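You operate a simulated robot arm through the tools that you are given. There is no shell and no other tool.

You are at the controls of a simulated robot arm. One attempt, no reset.

## Task
Wipe the ice chest's seal clean with sanitizer on the white rag.
Fine: lay the rag back on the chest top and shut the lid. Leave the ice scoop where it is.

The check looks at the end state, three seconds after you hand in, the way a careful person would. Anything else that was tipped, shoved, dropped, spilled or broken makes it a failure. A push-on lid holds only when it is set on centred and level and pressed home; a screw cap is set on level and turned clockwise until tight.

## Robot
A 6-joint arm with a three-finger gripper, fixed in place. Base frame: the origin is at the foot of the arm, x ahead of it, y to its left, z up. Readings come in m, rad, newtons and seconds.
Its first joint turns from -2.897 to 2.897 rad. Payload 4.89 kg.
Tool frame: the origin (TCP) lies between the finger pads and is the grasp point; the fingertips stand 0.03 m ahead of it; z points along the fingers, y is the line along which they close. Largest opening 0.164 m; the body of the gripper starts 0.125 m behind the TCP.
Orientation is that of the tool frame in the base frame, as [roll, pitch, yaw] about the fixed x, y, z axes, in that order (R = Rz(yaw) Ry(pitch) Rx(roll)). With the fingers straight down and closing along the base's y, the tool's x points along the base's -x, its y along +y and its z along -z.

## Interface
- The arm moves only by the tool step_arm. Its argument "series" is a list of rows, each an object (a shift or turn left out is 0, a gripper value left out holds the last) with "gripper": the opening in per cent of the stroke, from 0 (shut) to 100 (fully open); "xyz": the shift along the tool's x, y, z in m, a list of three; "turn": the turn, a rotation vector about the tool's x, y, z in rad, a list of three. In form: [{"gripper": gripper, "xyz": [dx, dy, dz], "turn": [rx, ry, rz]}, ...]. A call has 1 to 20 rows; each row is the pose to reach, as a shift and turn from the pose commanded when the call began, along the tool's axes at that moment. Rows are played at 5 a second. More than 0.05 m and 0.15 rad between two rows, or a gripper value outside its range, and nothing of the call is played. A pose out of reach is approached as far as the arm can. The call stops where the force on the tool passes 90 N (or 10 N more than at its start, if that is more) or the arm is blocked; 0.2 s more then pass. Each finger travels about 0.108 m/s and halts on what it meets, pressing with about 35 N; the grip force reading is that of the motor and also rises with nothing between the fingers. The clock runs only during rows and for 0.2 s after the last one: add rows that repeat a pose to give the fingers time. The reply holds the time, the measured pose of the TCP, the force on the tool along the base axes, the opening and the grip force, in the units named above and with some noise, with the torque about the TCP (base axes, N m) and any sound that the robot's microphone picked up, and new pictures: "pictures" is both (left out), scene, wrist or none.
- Cameras (640 x 400 px; columns grow to the right, rows downward): "scene" is fixed at [0.3973, -0.65, 1.6348]; the picture's right is [0.95, -0.31, 0.00], its down [-0.15, -0.47, -0.87] and it looks along [0.27, 0.83, -0.49] (base axes); focal length 227 px, centre (320, 200). "wrist" rides on the gripper at [0.076, -0.002, -0.152] in the tool frame; the picture's right is [0.02, 1.00, 0.00], its down [-0.88, 0.02, -0.47] and it looks along [-0.47, 0.01, 0.88] (tool axes); focal length 247 px, centre (320, 200). There is no depth. A picture from a camera that has moved, and an enlarged one, comes with that camera's place and axes in the base frame and with its lens.
- slide_trunk(by): slides the trunk up (or, below 0, down) by that many m; the arm rides with it, the base frame stays. It gives what a move gives, with no picture.
- zoom(camera, box): a new picture of the part [left, top, right, bottom] of that camera's present view, enlarged. No time passes.
- finish_job(): hands the job in; it is judged then, once.

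Places have to be worked out from the pictures, the camera data and where the tool is seen. Open the gripper and draw the arm clear of the work before you hand the job in, unless the task says otherwise.

The tools are called after "Call:" by a JSON object that holds its "fn" and its "kwargs". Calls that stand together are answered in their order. step_arm: Moves the arm, as the interface text tells. Its arguments: {"type":"object","properties":{"series":{"type":"array"},"pictures":{"type":"string","enum":["both","scene","wrist","none"]}},"required":["series"]} The other tools are called the same way: slide_trunk (by) slides the trunk up or down; zoom (camera, box) takes an enlarged picture of a part of a camera's view; finish_job () hands the job in.

At the start:

```text
clock: 0.0
eef_pos: [0.6792, 0.2567, 1.5545]
tool_rot: [-3.14, -0.002, -3.141]
force: [0.3, -0.7, 0.6]
ft_torque: [0.02, 0.01, -0.03]
width: 0.1639
gripper_force: 0.1
trunk travel left (down, up): [-0.2, 0.19]
```

scene: 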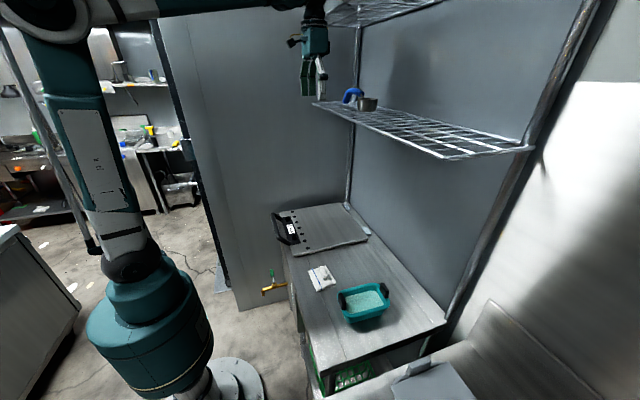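
wrist: 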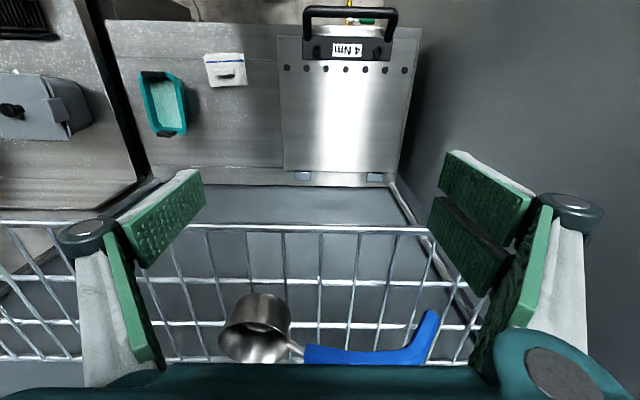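

I'll start by looking closely at the chest, the rag, the basin and the shelf with the scoop before moving anything.

Call:
{"fn": "zoom", "kwargs": {"camera": "scene", "box": [240, 180, 460, 400]}}

Call:
{"fn": "zoom", "kwargs": {"camera": "wrist", "box": [120, 0, 440, 200]}}

Call:
{"fn": "zoom", "kwargs": {"camera": "scene", "box": [260, 50, 550, 220]}}

```text
1.82 times, centred on (350, 290) of scene
camera zoom: at [0.3973, -0.65, 1.6348], right [0.95, -0.31, 0.0], down [-0.15, -0.47, -0.87], along [0.27, 0.83, -0.49], focal length 413 px, centre (266, 36)
```

zoom: 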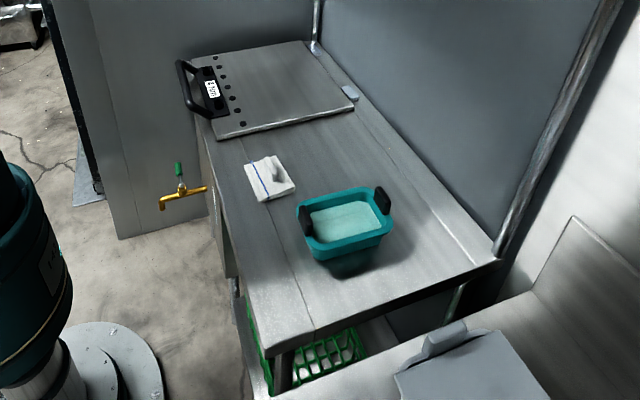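

```text
2.00 times, centred on (280, 100) of wrist
camera zoom: at [0.603, 0.2558, 1.7062], right [-0.02, 1.0, 0.0], down [0.88, 0.02, 0.47], along [0.47, 0.01, -0.88], focal length 494 px, centre (400, 400)
```

zoom: 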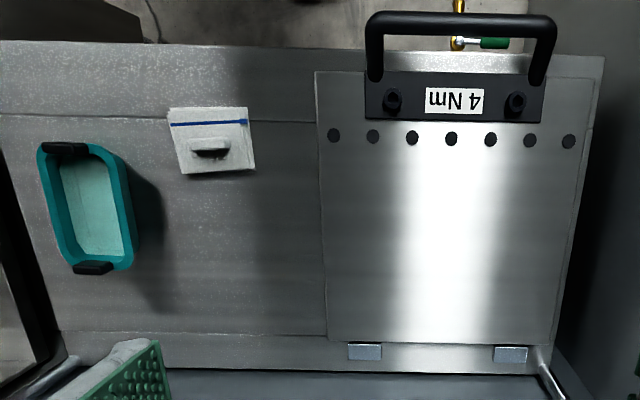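

```text
2.21 times, centred on (405, 135) of scene
camera zoom: at [0.3973, -0.65, 1.6348], right [0.95, -0.31, 0.0], down [-0.15, -0.47, -0.87], along [0.27, 0.83, -0.49], focal length 502 px, centre (132, 343)
```

zoom: 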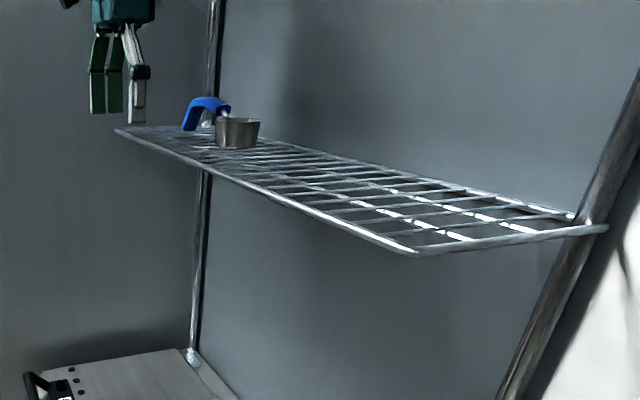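

The lid is a hinged plate with a bar handle on its front edge, at roughly x 0.52–0.92, y 0.13–0.53, z 0.9. I'll zoom in tighter on the rag, basin, handle, hinges and the side table.

Call:
{"fn": "zoom", "kwargs": {"camera": "wrist", "box": [190, 40, 270, 90]}}

Call:
{"fn": "zoom", "kwargs": {"camera": "wrist", "box": [120, 55, 216, 145]}}

Call:
{"fn": "zoom", "kwargs": {"camera": "scene", "box": [260, 190, 388, 270]}}

Call:
{"fn": "zoom", "kwargs": {"camera": "scene", "box": [290, 250, 418, 330]}}

Call:
{"fn": "zoom", "kwargs": {"camera": "wrist", "box": [280, 0, 440, 100]}}

```text
8.00 times, centred on (230, 65) of wrist
camera zoom: at [0.603, 0.2558, 1.7062], right [-0.02, 1.0, 0.0], down [0.88, 0.02, 0.47], along [0.47, 0.01, -0.88], focal length 1976 px, centre (1040, 1280)
```

zoom: 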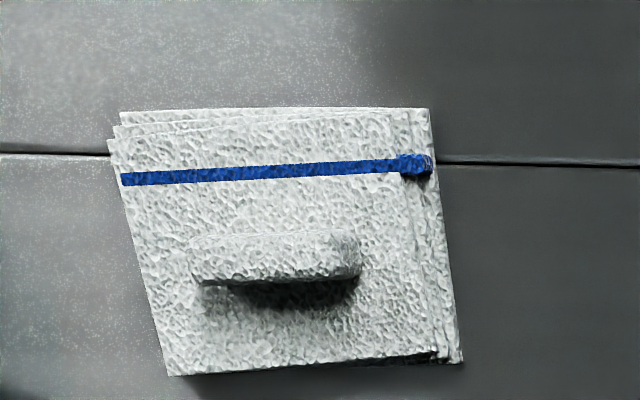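

```text
4.44 times, centred on (168, 100) of wrist
camera zoom: at [0.603, 0.2558, 1.7062], right [-0.02, 1.0, 0.0], down [0.88, 0.02, 0.47], along [0.47, 0.01, -0.88], focal length 1098 px, centre (996, 644)
```

zoom: 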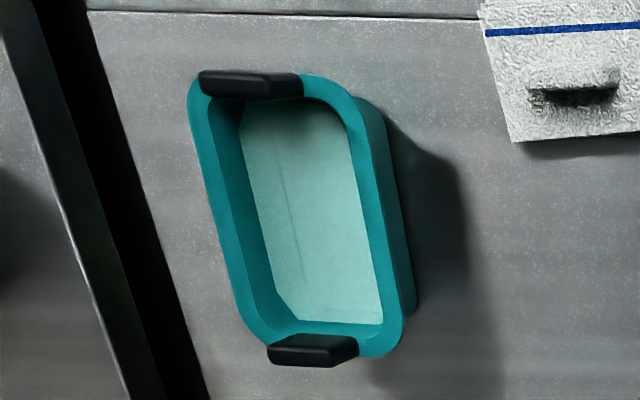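

```text
5.00 times, centred on (324, 230) of scene
camera zoom: at [0.3973, -0.65, 1.6348], right [0.95, -0.31, 0.0], down [-0.15, -0.47, -0.87], along [0.27, 0.83, -0.49], focal length 1136 px, centre (300, 50)
```

zoom: 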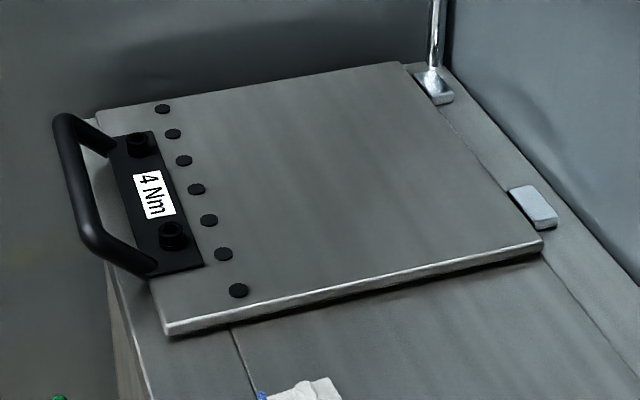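

```text
5.00 times, centred on (354, 290) of scene
camera zoom: at [0.3973, -0.65, 1.6348], right [0.95, -0.31, 0.0], down [-0.15, -0.47, -0.87], along [0.27, 0.83, -0.49], focal length 1136 px, centre (150, -250)
```

zoom: 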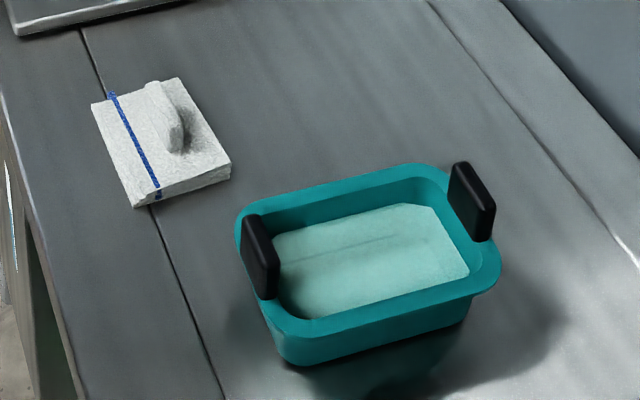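

```text
4.00 times, centred on (360, 50) of wrist
camera zoom: at [0.603, 0.2558, 1.7062], right [-0.02, 1.0, 0.0], down [0.88, 0.02, 0.47], along [0.47, 0.01, -0.88], focal length 988 px, centre (160, 800)
```

zoom: 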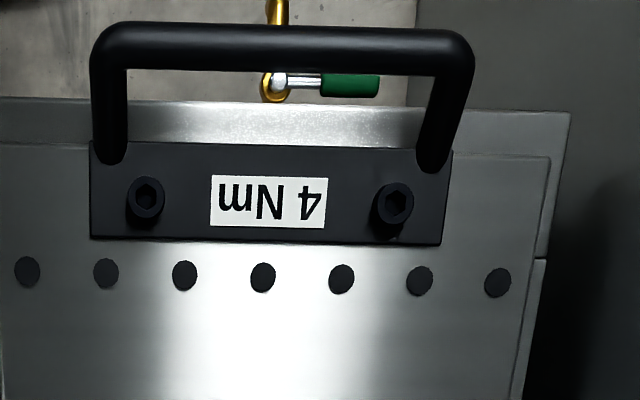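

The handle bar sits near x 0.48, y 0.21–0.45, z 0.95. The rag's fin is near (0.616, -0.017, 0.914), and the basin is centred near (0.705, -0.20). I'll back straight away from the shelf and the scoop, then lower to look at the chest from closer.

Call:
{"fn": "step_arm", "kwargs": {"series": [{"gripper": 100, "xyz": [0.03, 0, 0]}, {"xyz": [0.07, 0, 0]}, {"xyz": [0.11, 0, 0]}, {"xyz": [0.15, 0, 0.0]}, {"xyz": [0.19, 0.01, 0.02]}, {"xyz": [0.22, 0.02, 0.05]}, {"xyz": [0.24, 0.03, 0.09]}, {"xyz": [0.25, 0.04, 0.13]}, {"xyz": [0.26, 0.05, 0.17]}, {"xyz": [0.26, 0.06, 0.21]}, {"xyz": [0.26, 0.07, 0.25]}, {"xyz": [0.26, 0.073, 0.28]}]}}

```text
clock: 2.6
eef_pos: [0.4201, 0.3307, 1.2721]
tool_rot: [3.141, -0.001, 3.141]
force: [-1.1, -0.6, 0.5]
ft_torque: [0.04, -0.06, -0.01]
width: 0.1638
gripper_force: 0.1
trunk travel left (down, up): [-0.2, 0.19]
camera wrist: at [0.344, 0.3292, 1.4241], right [-0.02, 1.0, 0.0], down [0.88, 0.02, 0.47], along [0.47, 0.01, -0.88], focal length 247 px, centre (320, 200)
```

scene: 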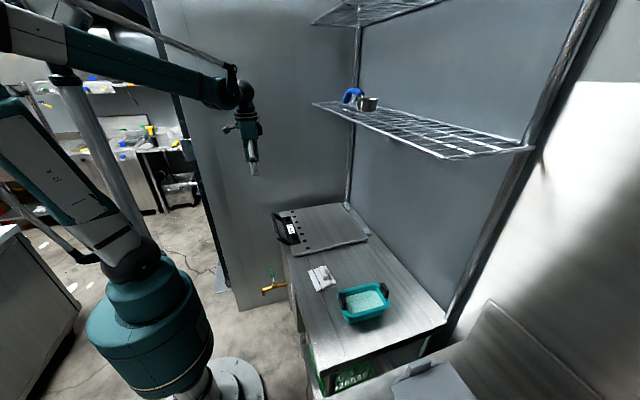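
wrist: 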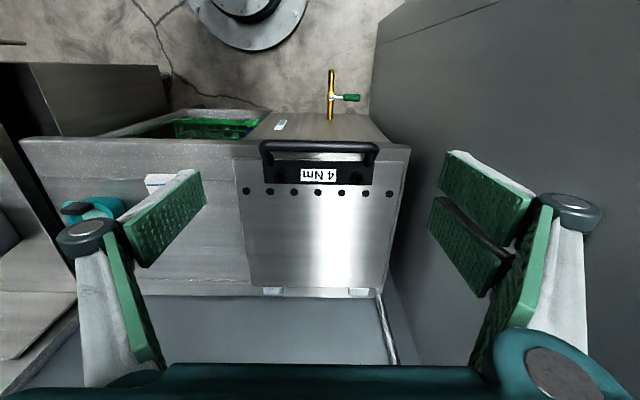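

The arm is clear of the shelf. I'll zoom in from this nearer viewpoint to pin down the handle, lid edges and hinges.

Call:
{"fn": "zoom", "kwargs": {"camera": "wrist", "box": [216, 110, 424, 240]}}

Call:
{"fn": "zoom", "kwargs": {"camera": "wrist", "box": [216, 220, 424, 350]}}

Call:
{"fn": "zoom", "kwargs": {"camera": "scene", "box": [264, 195, 344, 245]}}

Call:
{"fn": "zoom", "kwargs": {"camera": "scene", "box": [310, 190, 390, 240]}}

```text
3.08 times, centred on (320, 175) of wrist
camera zoom: at [0.344, 0.3292, 1.4241], right [-0.02, 1.0, 0.0], down [0.88, 0.02, 0.47], along [0.47, 0.01, -0.88], focal length 760 px, centre (320, 277)
```

zoom: 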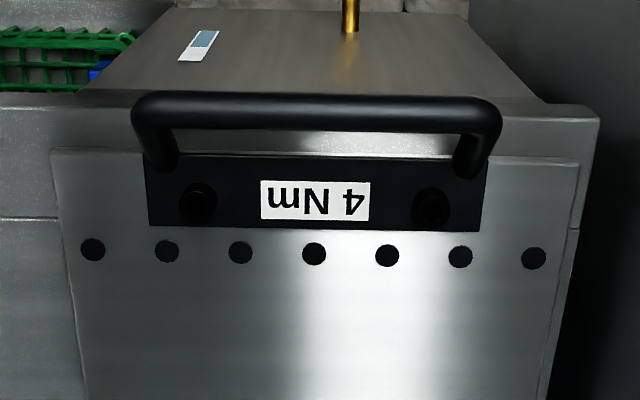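

```text
3.08 times, centred on (320, 285) of wrist
camera zoom: at [0.344, 0.3292, 1.4241], right [-0.02, 1.0, 0.0], down [0.88, 0.02, 0.47], along [0.47, 0.01, -0.88], focal length 760 px, centre (320, -62)
```

zoom: 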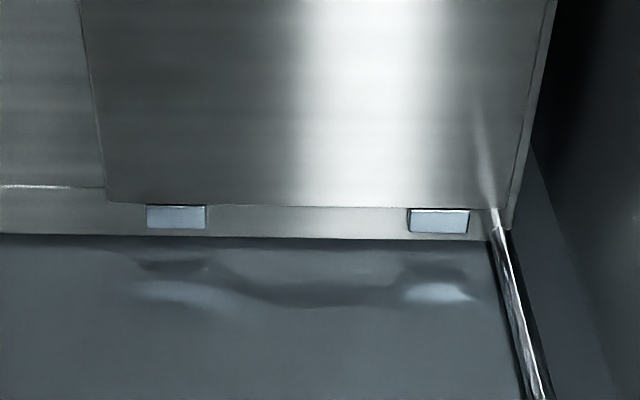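

```text
8.00 times, centred on (304, 220) of scene
camera zoom: at [0.3973, -0.65, 1.6348], right [0.95, -0.31, 0.0], down [-0.15, -0.47, -0.87], along [0.27, 0.83, -0.49], focal length 1818 px, centre (448, 40)
```

zoom: 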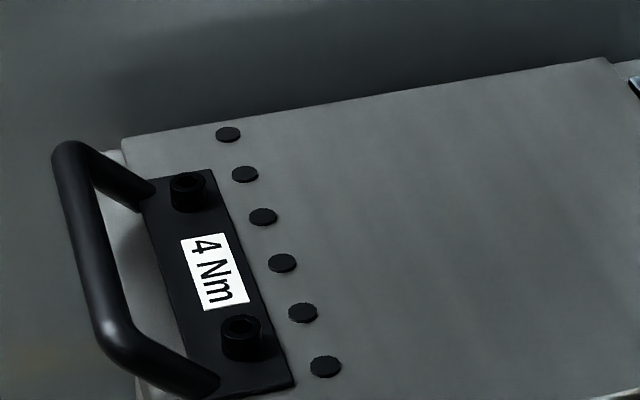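

```text
8.00 times, centred on (350, 215) of scene
camera zoom: at [0.3973, -0.65, 1.6348], right [0.95, -0.31, 0.0], down [-0.15, -0.47, -0.87], along [0.27, 0.83, -0.49], focal length 1818 px, centre (80, 80)
```

zoom: 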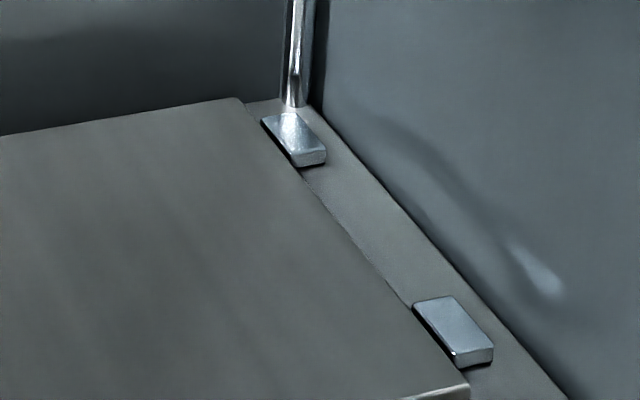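

The bar is about 2 cm thick with its centre at x≈0.478, y≈0.33, z≈0.957. The hinge is near x≈0.93 and the wall is at x≈0.985. I'll turn the gripper -90° about its axis so the fingers can close across the bar.

Call:
{"fn": "step_arm", "kwargs": {"series": [{"turn": [0, 0, -0.143]}, {"turn": [0, 0, -0.286]}, {"turn": [0, 0, -0.428]}, {"turn": [0, 0, -0.571]}, {"turn": [0, 0, -0.714]}, {"turn": [0, 0, -0.857]}, {"turn": [0, 0, -1.0]}, {"turn": [0, 0, -1.142]}, {"turn": [0, 0, -1.285]}, {"turn": [0, 0, -1.428]}, {"turn": [0, 0, -1.571]}]}}

```text
clock: 5.0
eef_pos: [0.4194, 0.3303, 1.274]
tool_rot: [-3.141, 0.001, -1.569]
force: [0.3, -0.3, -0.6]
ft_torque: [-0.01, 0.02, -0.02]
width: 0.1641
gripper_force: 0.0
trunk travel left (down, up): [-0.2, 0.19]
camera wrist: at [0.4215, 0.2541, 1.4261], right [-1.0, -0.02, 0.0], down [-0.02, 0.88, 0.47], along [-0.01, 0.47, -0.88], focal length 247 px, centre (320, 200)
```

scene: 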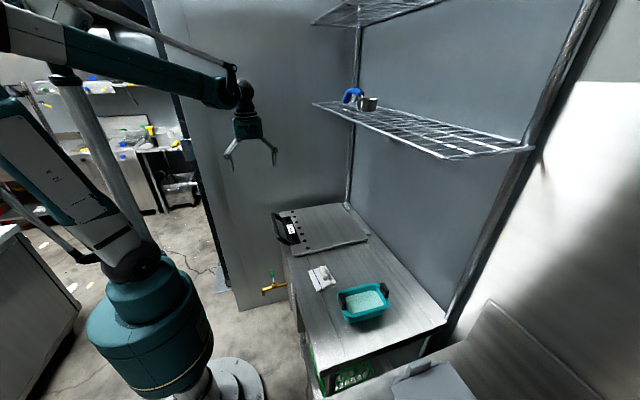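
wrist: 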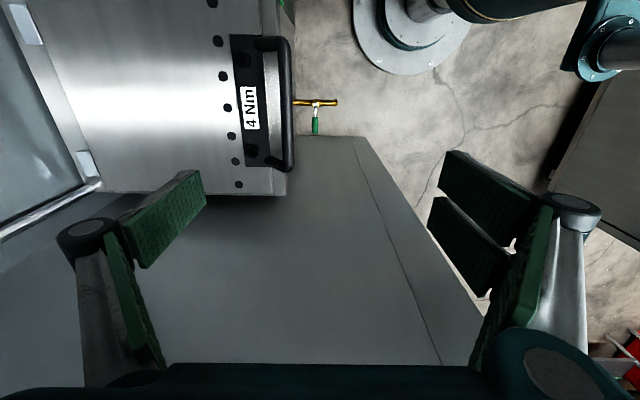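

The fingers now close along x. Next I'll tilt the tool 70° forward while lowering it to a point in front of the handle.

Call:
{"fn": "step_arm", "kwargs": {"series": [{"gripper": 50, "xyz": [0, 0.006, 0.02], "turn": [0.122, 0, 0]}, {"xyz": [0, 0.012, 0.04], "turn": [0.244, 0, 0]}, {"xyz": [0, 0.02, 0.06], "turn": [0.367, 0, 0]}, {"xyz": [0, 0.028, 0.08], "turn": [0.489, 0, 0]}, {"xyz": [0, 0.036, 0.1], "turn": [0.611, 0, 0]}, {"xyz": [0, 0.044, 0.12], "turn": [0.733, 0, 0]}, {"xyz": [0, 0.052, 0.14], "turn": [0.855, 0, 0]}, {"xyz": [0, 0.06, 0.16], "turn": [0.978, 0, 0]}, {"xyz": [0, 0.06, 0.18], "turn": [1.1, 0, 0]}, {"xyz": [0, 0.06, 0.2], "turn": [1.222, 0, 0]}, {"xyz": [0, 0.06, 0.22], "turn": [1.222, 0, 0]}]}}

```text
clock: 7.4
eef_pos: [0.3637, 0.3194, 1.1006]
tool_rot: [-1.921, -0.002, -1.585]
force: [1.0, 2.4, -1.0]
ft_torque: [-0.11, -0.06, -0.32]
width: 0.0819
gripper_force: 0.0
out of reach, approached as far as the arm can: row 10, 11
trunk travel left (down, up): [-0.2, 0.19]
camera wrist: at [0.2201, 0.2458, 1.1551], right [-0.34, -0.02, -0.94], down [-0.44, 0.89, 0.14], along [0.83, 0.46, -0.31], focal length 247 px, centre (320, 200)
```

scene: 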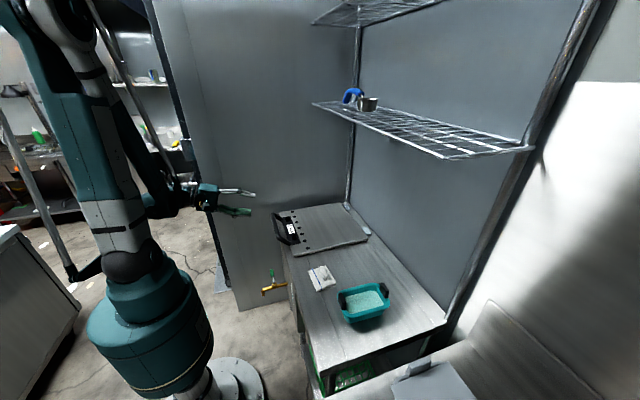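
wrist: 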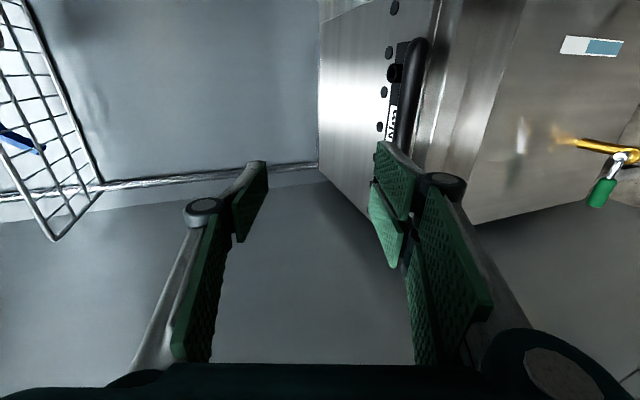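

At this tilt the arm can't fold low enough, because the wrist comes too close to the shoulder. I'll slide the trunk down so the gripper drops to the bar's height in front of the handle; the tips are at x≈0.39, clear of the bar at 0.478.

Call:
{"fn": "slide_trunk", "kwargs": {"by": -0.1}}

```text
clock: 8.7
eef_pos: [0.3638, 0.3182, 1.0019]
tool_rot: [-1.92, 0.001, -1.587]
force: [0.6, 0.4, 0.0]
ft_torque: [-0.04, -0.03, 0.02]
width: 0.0819
gripper_force: 0.0
trunk travel left (down, up): [-0.1, 0.29]
```

The trunk lowered the gripper to z≈1.00. I'll make a small move to check how the commanded pose compares with the measured one, and look at the handle from here.

Call:
{"fn": "step_arm", "kwargs": {"series": [{"xyz": [0, 0, 0.005]}, {"xyz": [0, 0, 0.01]}]}}

Call:
{"fn": "zoom", "kwargs": {"camera": "wrist", "box": [320, 0, 520, 220]}}

Call:
{"fn": "zoom", "kwargs": {"camera": "scene", "box": [160, 150, 320, 250]}}

```text
clock: 9.3
eef_pos: [0.3674, 0.3262, 1.0004]
tool_rot: [-1.925, -0.001, -1.572]
force: [-0.4, 0.0, -1.0]
ft_torque: [0.03, -0.04, 0.0]
width: 0.0821
gripper_force: 0.0
out of reach, approached as far as the arm can: row 2
trunk travel left (down, up): [-0.1, 0.29]
camera wrist: at [0.2254, 0.2504, 1.0551], right [-0.35, -0.02, -0.94], down [-0.45, 0.88, 0.15], along [0.82, 0.47, -0.32], focal length 247 px, centre (320, 200)
```

scene: 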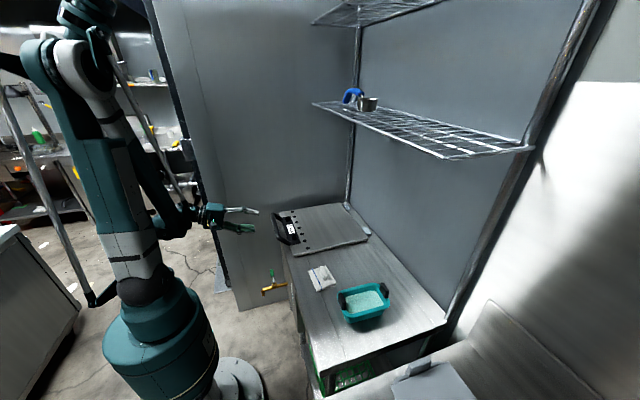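
wrist: 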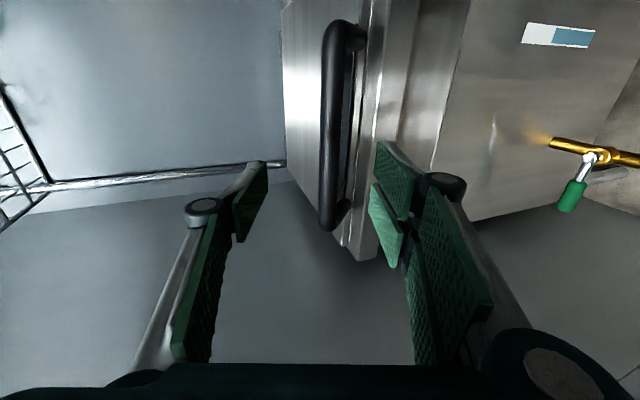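

```text
1.82 times, centred on (420, 110) of wrist
camera zoom: at [0.2254, 0.2504, 1.0551], right [-0.35, -0.02, -0.94], down [-0.45, 0.88, 0.15], along [0.82, 0.47, -0.32], focal length 449 px, centre (138, 364)
```

zoom: 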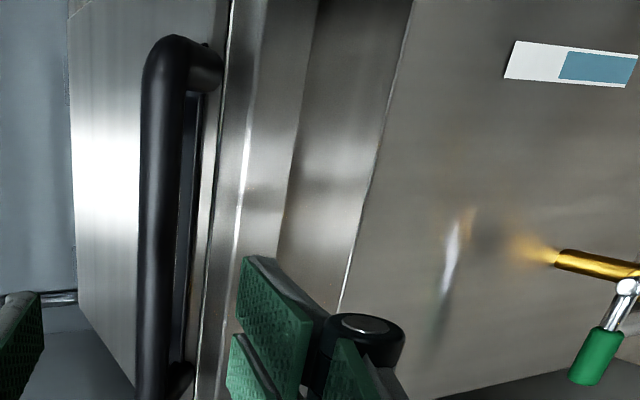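

```text
4.00 times, centred on (240, 200) of scene
camera zoom: at [0.3973, -0.65, 1.6348], right [0.95, -0.31, 0.0], down [-0.15, -0.47, -0.87], along [0.27, 0.83, -0.49], focal length 909 px, centre (640, 200)
```

zoom: 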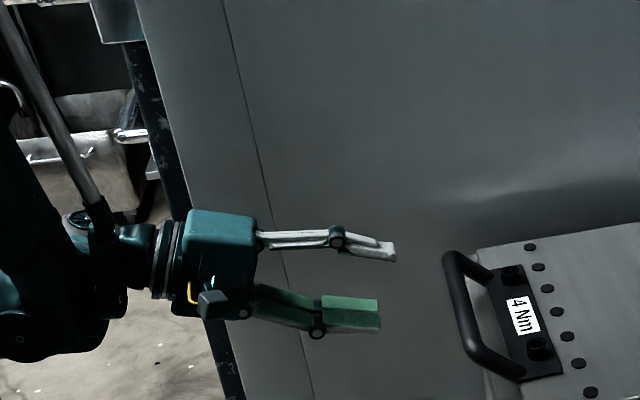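

The bar lines up between the fingers at roughly (0.478, 0.33, 0.948). I'll advance along the tool axis with the fingers half open until the bar lies between the pads.

Call:
{"fn": "step_arm", "kwargs": {"series": [{"gripper": 50, "xyz": [0, 0.005, 0.02]}, {"xyz": [0, 0.011, 0.045]}, {"xyz": [0, 0.011, 0.07]}, {"xyz": [0, 0.011, 0.09]}, {"xyz": [0, 0.011, 0.105]}, {"xyz": [0, 0.011, 0.115]}]}}

Call:
{"fn": "zoom", "kwargs": {"camera": "scene", "box": [200, 170, 328, 250]}}

```text
clock: 10.7
eef_pos: [0.4775, 0.3465, 0.9873]
tool_rot: [-1.926, -0.002, -1.574]
force: [-3.3, 1.1, -1.5]
ft_torque: [0.08, 0.21, -0.03]
width: 0.0831
gripper_force: 1.5
out of reach, approached as far as the arm can: row 1, 2, 3, 4, 5, 6
trunk travel left (down, up): [-0.1, 0.29]
camera wrist: at [0.3352, 0.2713, 1.0421], right [-0.35, -0.02, -0.94], down [-0.45, 0.88, 0.15], along [0.82, 0.47, -0.32], focal length 247 px, centre (320, 200)
```

scene: 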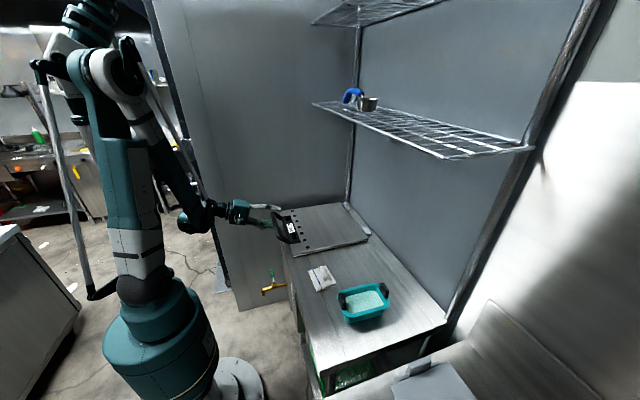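
wrist: 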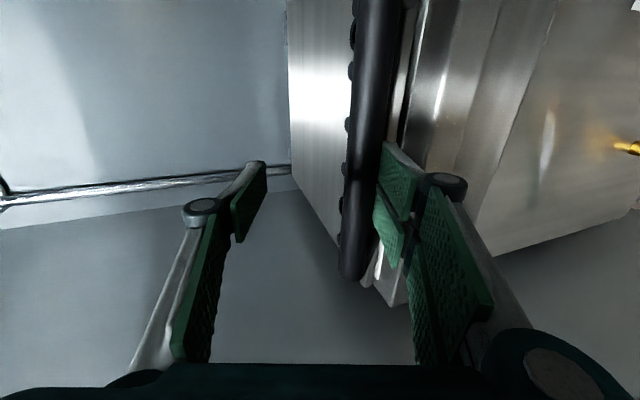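

```text
5.00 times, centred on (264, 210) of scene
camera zoom: at [0.3973, -0.65, 1.6348], right [0.95, -0.31, 0.0], down [-0.15, -0.47, -0.87], along [0.27, 0.83, -0.49], focal length 1136 px, centre (600, 150)
```

zoom: 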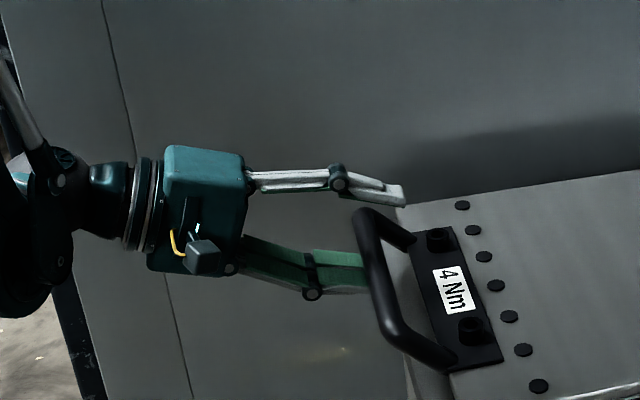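

The bar is touching the lower finger and this tilt can't get lower. I'll back off along the tool axis, then reduce the tilt to about 45°, which keeps the wrist farther from the shoulder.

Call:
{"fn": "step_arm", "kwargs": {"series": [{"gripper": 50, "xyz": [0, 0, -0.02]}, {"xyz": [0, 0, -0.045]}, {"xyz": [0, 0, -0.07]}, {"xyz": [0, 0, -0.08]}, {"xyz": [0, 0, -0.08], "turn": [-0.11, 0, 0]}, {"xyz": [0, 0, -0.08], "turn": [-0.22, 0, 0]}, {"xyz": [0, 0, -0.08], "turn": [-0.33, 0, 0]}, {"xyz": [0, 0, -0.08], "turn": [-0.43, 0, 0]}]}}

Call:
{"fn": "zoom", "kwargs": {"camera": "scene", "box": [200, 170, 328, 250]}}

```text
clock: 12.5
eef_pos: [0.4001, 0.3487, 1.0156]
tool_rot: [-2.355, 0.0, -1.572]
force: [0.8, 0.7, -0.2]
ft_torque: [-0.12, -0.03, -0.04]
width: 0.0822
gripper_force: 0.0
trunk travel left (down, up): [-0.1, 0.29]
camera wrist: at [0.2933, 0.2732, 1.1239], right [-0.71, -0.02, -0.71], down [-0.35, 0.88, 0.32], along [0.62, 0.47, -0.63], focal length 247 px, centre (320, 200)
```

scene: 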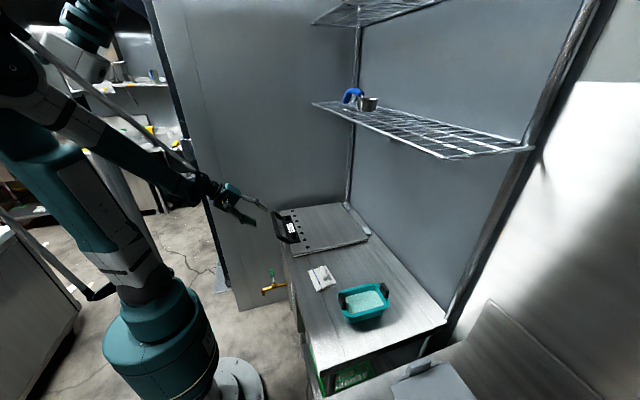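
wrist: 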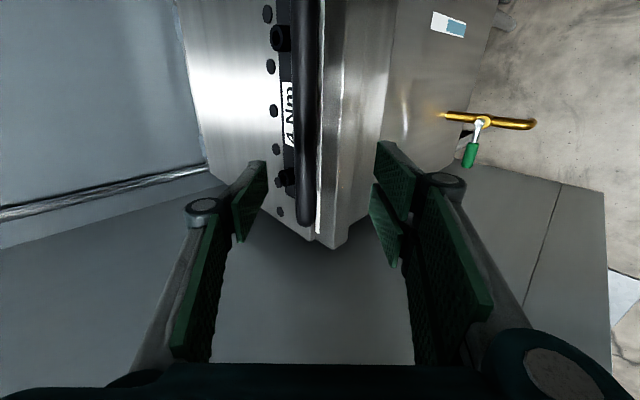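

```text
5.00 times, centred on (264, 210) of scene
camera zoom: at [0.3973, -0.65, 1.6348], right [0.95, -0.31, 0.0], down [-0.15, -0.47, -0.87], along [0.27, 0.83, -0.49], focal length 1136 px, centre (600, 150)
```

zoom: 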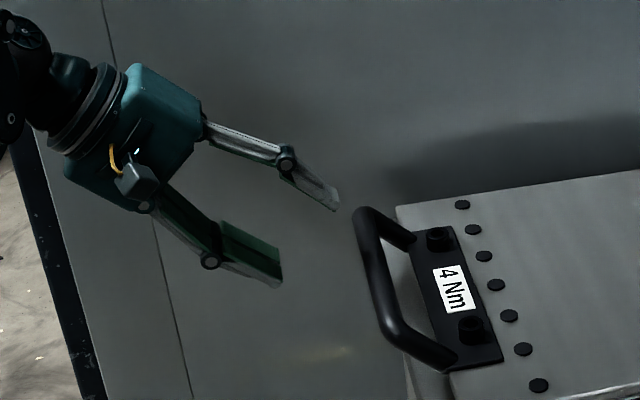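

The bar is about 0.10 m ahead along the tool axis, 1 cm toward the upper finger. I'll advance so it sits between the pads, shift to y≈0.33, and look before closing.

Call:
{"fn": "step_arm", "kwargs": {"series": [{"gripper": 50, "xyz": [0.01, -0.005, 0.02]}, {"xyz": [0.0187, -0.01, 0.04]}, {"xyz": [0.0187, -0.01, 0.06]}, {"xyz": [0.0187, -0.01, 0.08]}, {"xyz": [0.0187, -0.01, 0.095]}, {"xyz": [0.0187, -0.01, 0.102]}]}}

Call:
{"fn": "zoom", "kwargs": {"camera": "scene", "box": [200, 170, 328, 250]}}

```text
clock: 13.9
eef_pos: [0.4801, 0.3293, 0.951]
tool_rot: [-2.354, 0.001, -1.571]
force: [-0.6, 0.1, 0.4]
ft_torque: [-0.01, -0.01, 0.01]
width: 0.082
gripper_force: 0.0
trunk travel left (down, up): [-0.1, 0.29]
camera wrist: at [0.3731, 0.2538, 1.0591], right [-0.7, -0.02, -0.71], down [-0.35, 0.88, 0.32], along [0.62, 0.47, -0.63], focal length 247 px, centre (320, 200)
```

scene: 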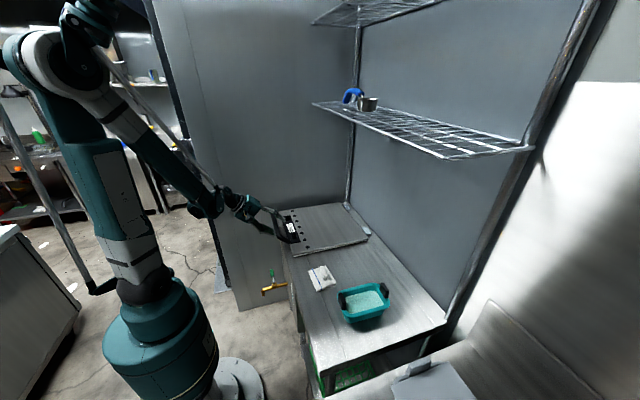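
wrist: 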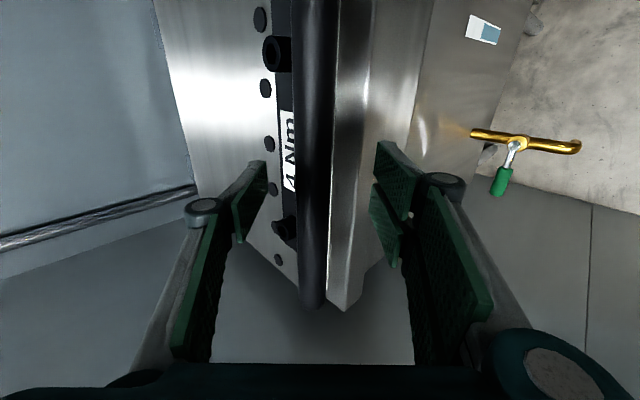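

```text
5.00 times, centred on (264, 210) of scene
camera zoom: at [0.3973, -0.65, 1.6348], right [0.95, -0.31, 0.0], down [-0.15, -0.47, -0.87], along [0.27, 0.83, -0.49], focal length 1136 px, centre (600, 150)
```

zoom: 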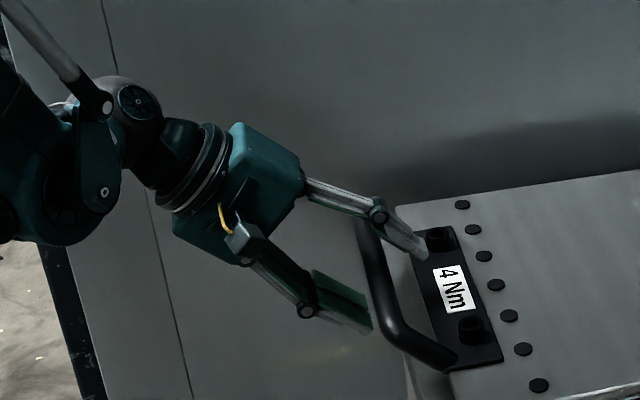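

The bar is between the pads. I'll close onto it gently to learn its thickness and check for side load.

Call:
{"fn": "step_arm", "kwargs": {"series": [{"gripper": 25}, {"gripper": 25}, {"gripper": 18}, {"gripper": 14}, {"gripper": 10}, {"gripper": 6}, {"gripper": 6}]}}

Call:
{"fn": "zoom", "kwargs": {"camera": "scene", "box": [200, 170, 328, 250]}}

```text
clock: 15.5
eef_pos: [0.4802, 0.3311, 0.9514]
tool_rot: [-2.354, 0.001, -1.571]
force: [-7.6, -0.3, -4.7]
ft_torque: [0.03, 0.12, -0.02]
width: 0.0223
gripper_force: 45.4
trunk travel left (down, up): [-0.1, 0.29]
camera wrist: at [0.3728, 0.2539, 1.0593], right [-0.7, -0.02, -0.71], down [-0.35, 0.88, 0.32], along [0.62, 0.47, -0.63], focal length 247 px, centre (320, 200)
```

scene: 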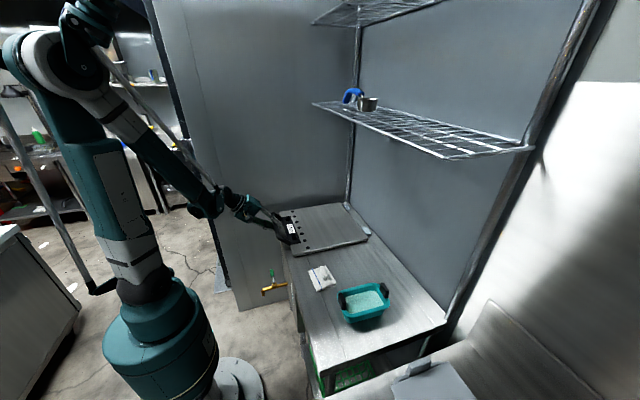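
wrist: 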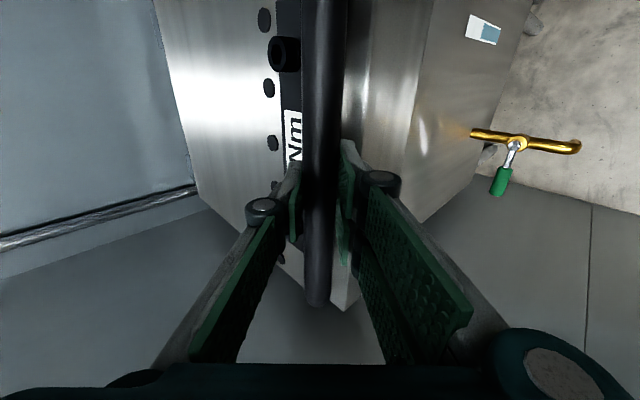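

```text
5.00 times, centred on (264, 210) of scene
camera zoom: at [0.3973, -0.65, 1.6348], right [0.95, -0.31, 0.0], down [-0.15, -0.47, -0.87], along [0.27, 0.83, -0.49], focal length 1136 px, centre (600, 150)
```

zoom: 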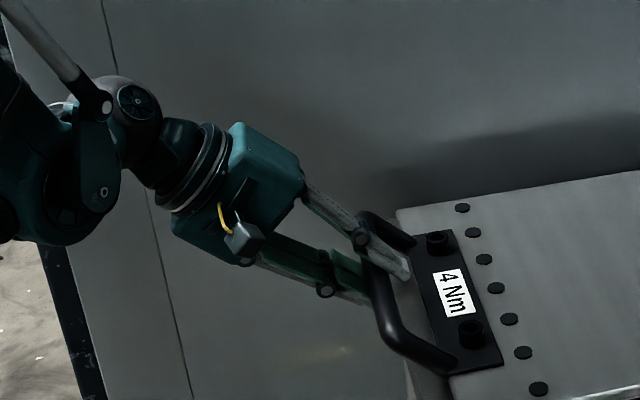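

The bar is held (22 mm thick) at (0.480, 0.331, 0.951). I'll lift a few centimetres along the hinge arc to feel the lid's weight and see whether it moves freely.

Call:
{"fn": "step_arm", "kwargs": {"series": [{"gripper": 6, "xyz": [0, -0.009, -0.006]}, {"xyz": [0, -0.019, -0.0127]}, {"xyz": [0, -0.028, -0.019]}, {"xyz": [0, -0.0376, -0.0255]}]}}

Call:
{"fn": "zoom", "kwargs": {"camera": "scene", "box": [240, 170, 400, 270]}}

```text
clock: 16.5
eef_pos: [0.489, 0.3309, 0.9981]
tool_rot: [-2.354, -0.001, -1.572]
force: [-3.5, 1.4, -6.6]
ft_torque: [0.48, 0.18, 0.46]
width: 0.0222
gripper_force: 45.2
trunk travel left (down, up): [-0.1, 0.29]
camera wrist: at [0.3813, 0.2537, 1.1052], right [-0.7, -0.02, -0.71], down [-0.35, 0.88, 0.32], along [0.62, 0.47, -0.63], focal length 247 px, centre (320, 200)
```

scene: 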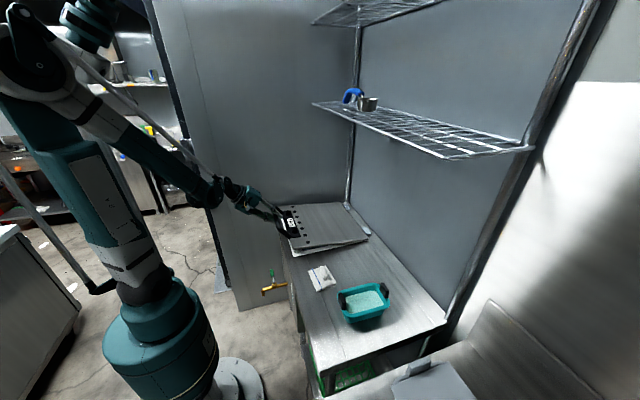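
wrist: 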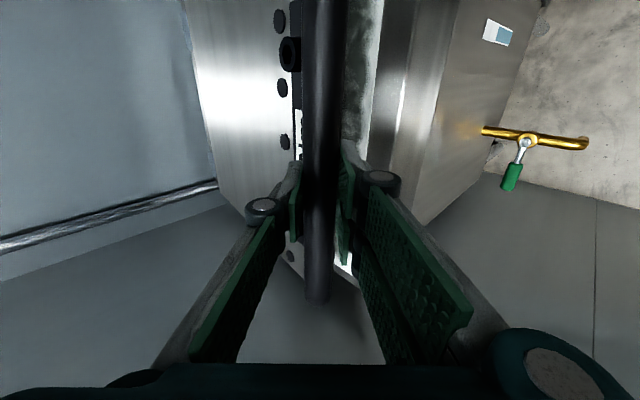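

```text
4.00 times, centred on (320, 220) of scene
camera zoom: at [0.3973, -0.65, 1.6348], right [0.95, -0.31, 0.0], down [-0.15, -0.47, -0.87], along [0.27, 0.83, -0.49], focal length 909 px, centre (320, 120)
```

zoom: 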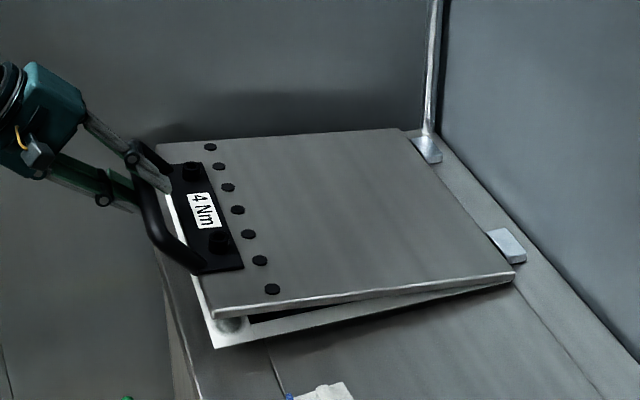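

The lid lifts easily with about 7 N, and a white seal with grey smears is appearing under it. I'll loosen the grip to a loose cage around the bar so it can pivot, and keep following the arc while tilting the tool forward.

Call:
{"fn": "step_arm", "kwargs": {"series": [{"gripper": 15.5}, {"gripper": 15.5, "xyz": [0, -0.0197, -0.0112], "turn": [0.0436, 0, 0]}, {"xyz": [0, -0.04, -0.0215], "turn": [0.0873, 0, 0]}, {"xyz": [0, -0.0607, -0.0308], "turn": [0.131, 0, 0]}, {"xyz": [0, -0.082, -0.039], "turn": [0.1745, 0, 0]}, {"xyz": [0, -0.1035, -0.0461], "turn": [0.218, 0, 0]}, {"xyz": [0, -0.1254, -0.0522], "turn": [0.2618, 0, 0]}]}}

Call:
{"fn": "zoom", "kwargs": {"camera": "scene", "box": [240, 150, 400, 270]}}

```text
clock: 18.1
eef_pos: [0.5385, 0.3304, 1.1212]
tool_rot: [-2.09, -0.001, -1.571]
force: [-5.5, 0.5, -4.2]
ft_torque: [-0.01, 0.08, -0.09]
width: 0.0286
gripper_force: 2.9
trunk travel left (down, up): [-0.1, 0.29]
camera wrist: at [0.4064, 0.2539, 1.1987], right [-0.5, -0.02, -0.87], down [-0.42, 0.88, 0.22], along [0.76, 0.47, -0.45], focal length 247 px, centre (320, 200)
```

scene: 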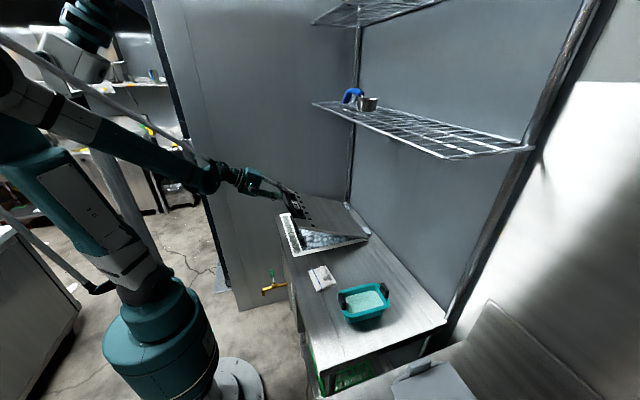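
wrist: 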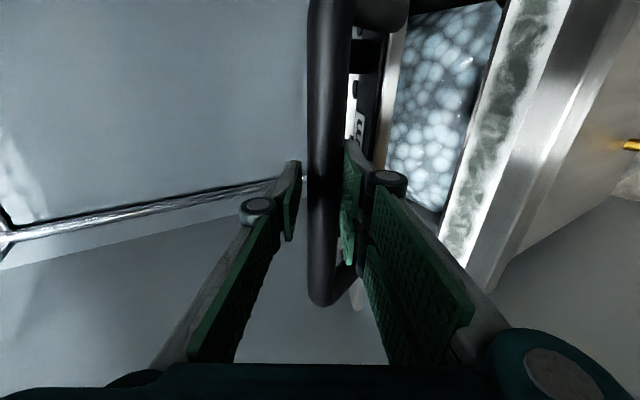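

```text
3.33 times, centred on (320, 210) of scene
camera zoom: at [0.3973, -0.65, 1.6348], right [0.95, -0.31, 0.0], down [-0.15, -0.47, -0.87], along [0.27, 0.83, -0.49], focal length 758 px, centre (320, 167)
```

zoom: 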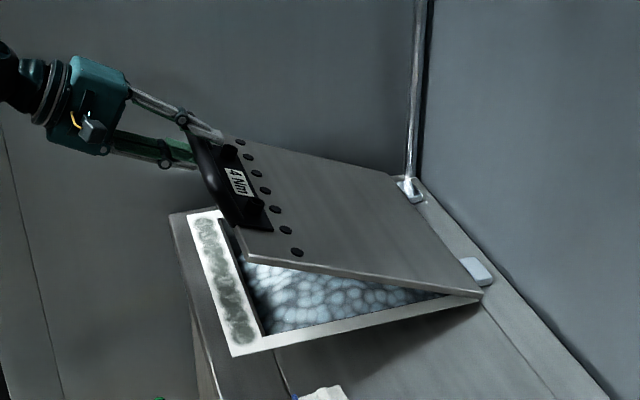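

The lid opens smoothly and shows ice in the well. The white seal has grey-green grime along its front strip. I'll keep opening along the arc to about 50°, tilting the tool to 70°.

Call:
{"fn": "step_arm", "kwargs": {"series": [{"gripper": 15.5, "xyz": [0, -0.0227, 0.001], "turn": [0.0175, 0, 0]}, {"xyz": [0, -0.0453, 0.0031], "turn": [0.035, 0, 0]}, {"xyz": [0, -0.0679, 0.0064], "turn": [0.0525, 0, 0]}, {"xyz": [0, -0.0902, 0.0106], "turn": [0.07, 0, 0]}, {"xyz": [0, -0.1123, 0.0161], "turn": [0.0875, 0, 0]}, {"xyz": [0, -0.1339, 0.0227], "turn": [0.105, 0, 0]}, {"xyz": [0, -0.1553, 0.0303], "turn": [0.1225, 0, 0]}, {"xyz": [0, -0.1764, 0.0391], "turn": [0.14, 0, 0]}, {"xyz": [0, -0.1969, 0.0487], "turn": [0.1575, 0, 0]}, {"xyz": [0, -0.2169, 0.0595], "turn": [0.175, 0, 0]}]}}

Call:
{"fn": "zoom", "kwargs": {"camera": "scene", "box": [230, 80, 422, 280]}}

```text
clock: 20.3
eef_pos: [0.6986, 0.3306, 1.2802]
tool_rot: [-1.914, 0.002, -1.571]
force: [-0.2, 1.1, -4.9]
ft_torque: [0.09, 0.02, -0.04]
width: 0.0277
gripper_force: 2.8
trunk travel left (down, up): [-0.1, 0.29]
camera wrist: at [0.5558, 0.2544, 1.3332], right [-0.34, -0.02, -0.94], down [-0.45, 0.88, 0.14], along [0.83, 0.47, -0.31], focal length 247 px, centre (320, 200)
```

scene: 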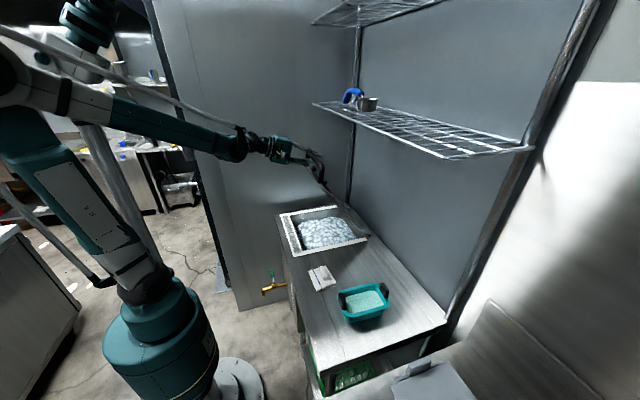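
wrist: 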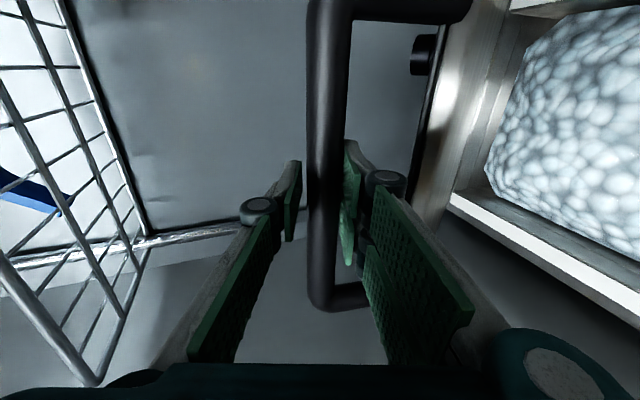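

```text
2.00 times, centred on (326, 180) of scene
camera zoom: at [0.3973, -0.65, 1.6348], right [0.95, -0.31, 0.0], down [-0.15, -0.47, -0.87], along [0.27, 0.83, -0.49], focal length 455 px, centre (308, 240)
```

zoom: 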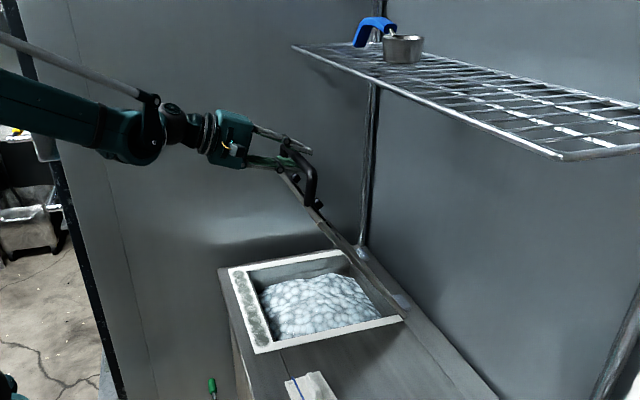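

The lid is about 50° open and tracking well. Shelf underside is near z 1.50, and the gripper top will stay below about 1.46. I'll continue the arc to about 75°.

Call:
{"fn": "step_arm", "kwargs": {"series": [{"gripper": 15.5, "xyz": [0, -0.017, 0.015], "turn": [0.0109, 0, 0]}, {"xyz": [0, -0.0335, 0.0308], "turn": [0.0218, 0, 0]}, {"xyz": [0, -0.0489, 0.0473], "turn": [0.0327, 0, 0]}, {"xyz": [0, -0.0636, 0.0647], "turn": [0.0436, 0, 0]}, {"xyz": [0, -0.0775, 0.0826], "turn": [0.0545, 0, 0]}, {"xyz": [0, -0.0904, 0.1013], "turn": [0.0654, 0, 0]}, {"xyz": [0, -0.1025, 0.1207], "turn": [0.0763, 0, 0]}, {"xyz": [0, -0.1133, 0.1406], "turn": [0.0873, 0, 0]}]}}

Call:
{"fn": "zoom", "kwargs": {"camera": "scene", "box": [230, 80, 422, 280]}}

```text
clock: 22.1
eef_pos: [0.8707, 0.3287, 1.3386]
tool_rot: [-1.827, 0.0, -1.572]
force: [0.7, 1.6, -6.6]
ft_torque: [0.15, 0.0, 0.06]
width: 0.0284
gripper_force: 3.2
trunk travel left (down, up): [-0.1, 0.29]
camera wrist: at [0.723, 0.2538, 1.3799], right [-0.25, -0.02, -0.97], down [-0.46, 0.88, 0.1], along [0.85, 0.47, -0.23], focal length 247 px, centre (320, 200)
```

scene: 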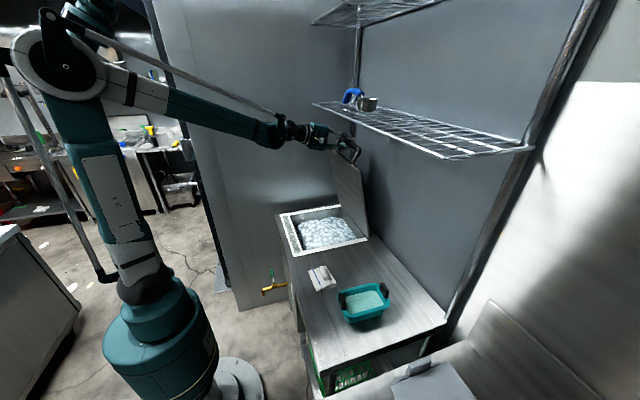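
wrist: 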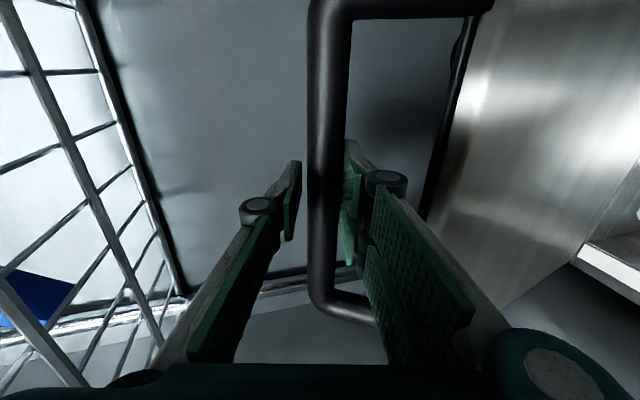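

```text
2.00 times, centred on (326, 180) of scene
camera zoom: at [0.3973, -0.65, 1.6348], right [0.95, -0.31, 0.0], down [-0.15, -0.47, -0.87], along [0.27, 0.83, -0.49], focal length 455 px, centre (308, 240)
```

zoom: 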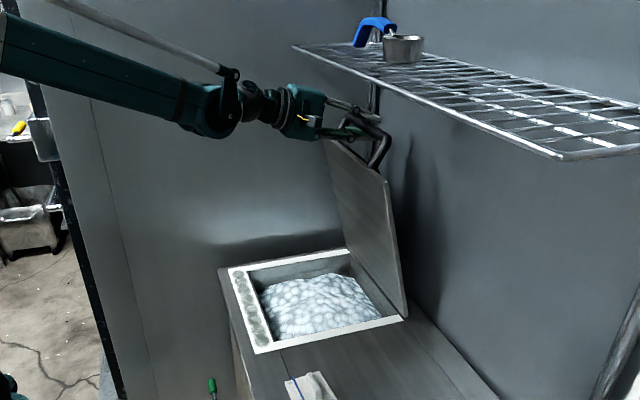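

The lid is at about 75° with near-zero turning load. I'll ease it on towards 80–83° in small steps and watch the force for a stop or the wall.

Call:
{"fn": "step_arm", "kwargs": {"series": [{"gripper": 15.5, "xyz": [0, -0.0041, 0.0106]}, {"xyz": [0, -0.0081, 0.0211]}, {"xyz": [0, -0.0117, 0.032]}, {"xyz": [0, -0.0152, 0.0429]}]}}

Call:
{"fn": "zoom", "kwargs": {"camera": "scene", "box": [270, 100, 398, 260]}}

```text
clock: 23.1
eef_pos: [0.914, 0.3292, 1.3431]
tool_rot: [-1.827, 0.002, -1.57]
force: [0.0, -0.2, -8.2]
ft_torque: [0.0, -0.02, 0.04]
width: 0.0291
gripper_force: 4.1
trunk travel left (down, up): [-0.1, 0.29]
camera wrist: at [0.7683, 0.2539, 1.3836], right [-0.25, -0.02, -0.97], down [-0.46, 0.88, 0.1], along [0.85, 0.47, -0.23], focal length 247 px, centre (320, 200)
```

scene: 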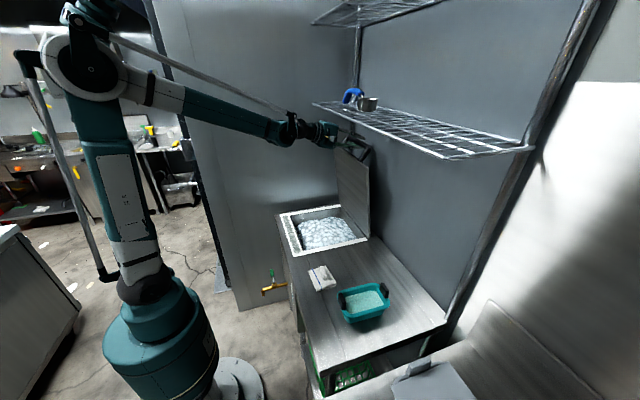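
wrist: 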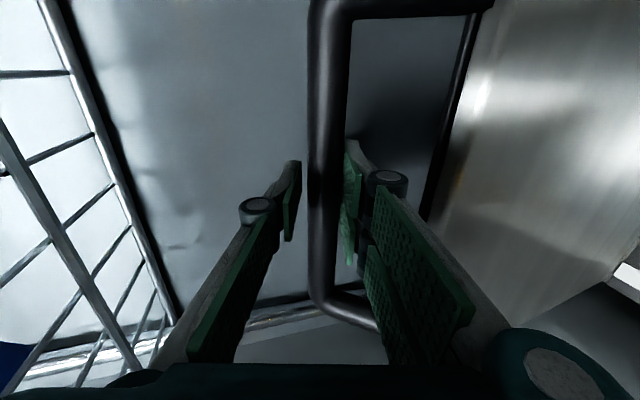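

```text
2.50 times, centred on (334, 180) of scene
camera zoom: at [0.3973, -0.65, 1.6348], right [0.95, -0.31, 0.0], down [-0.15, -0.47, -0.87], along [0.27, 0.83, -0.49], focal length 568 px, centre (285, 250)
```

zoom: 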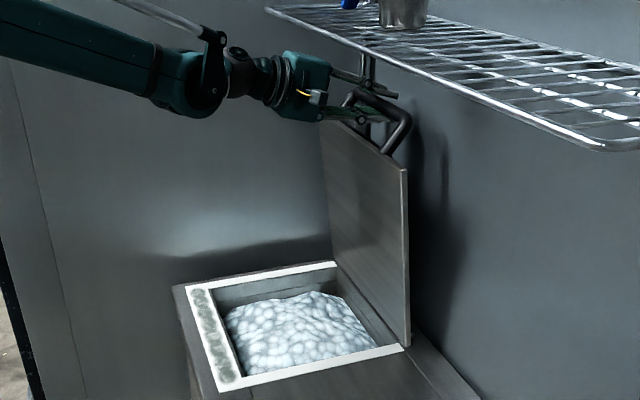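

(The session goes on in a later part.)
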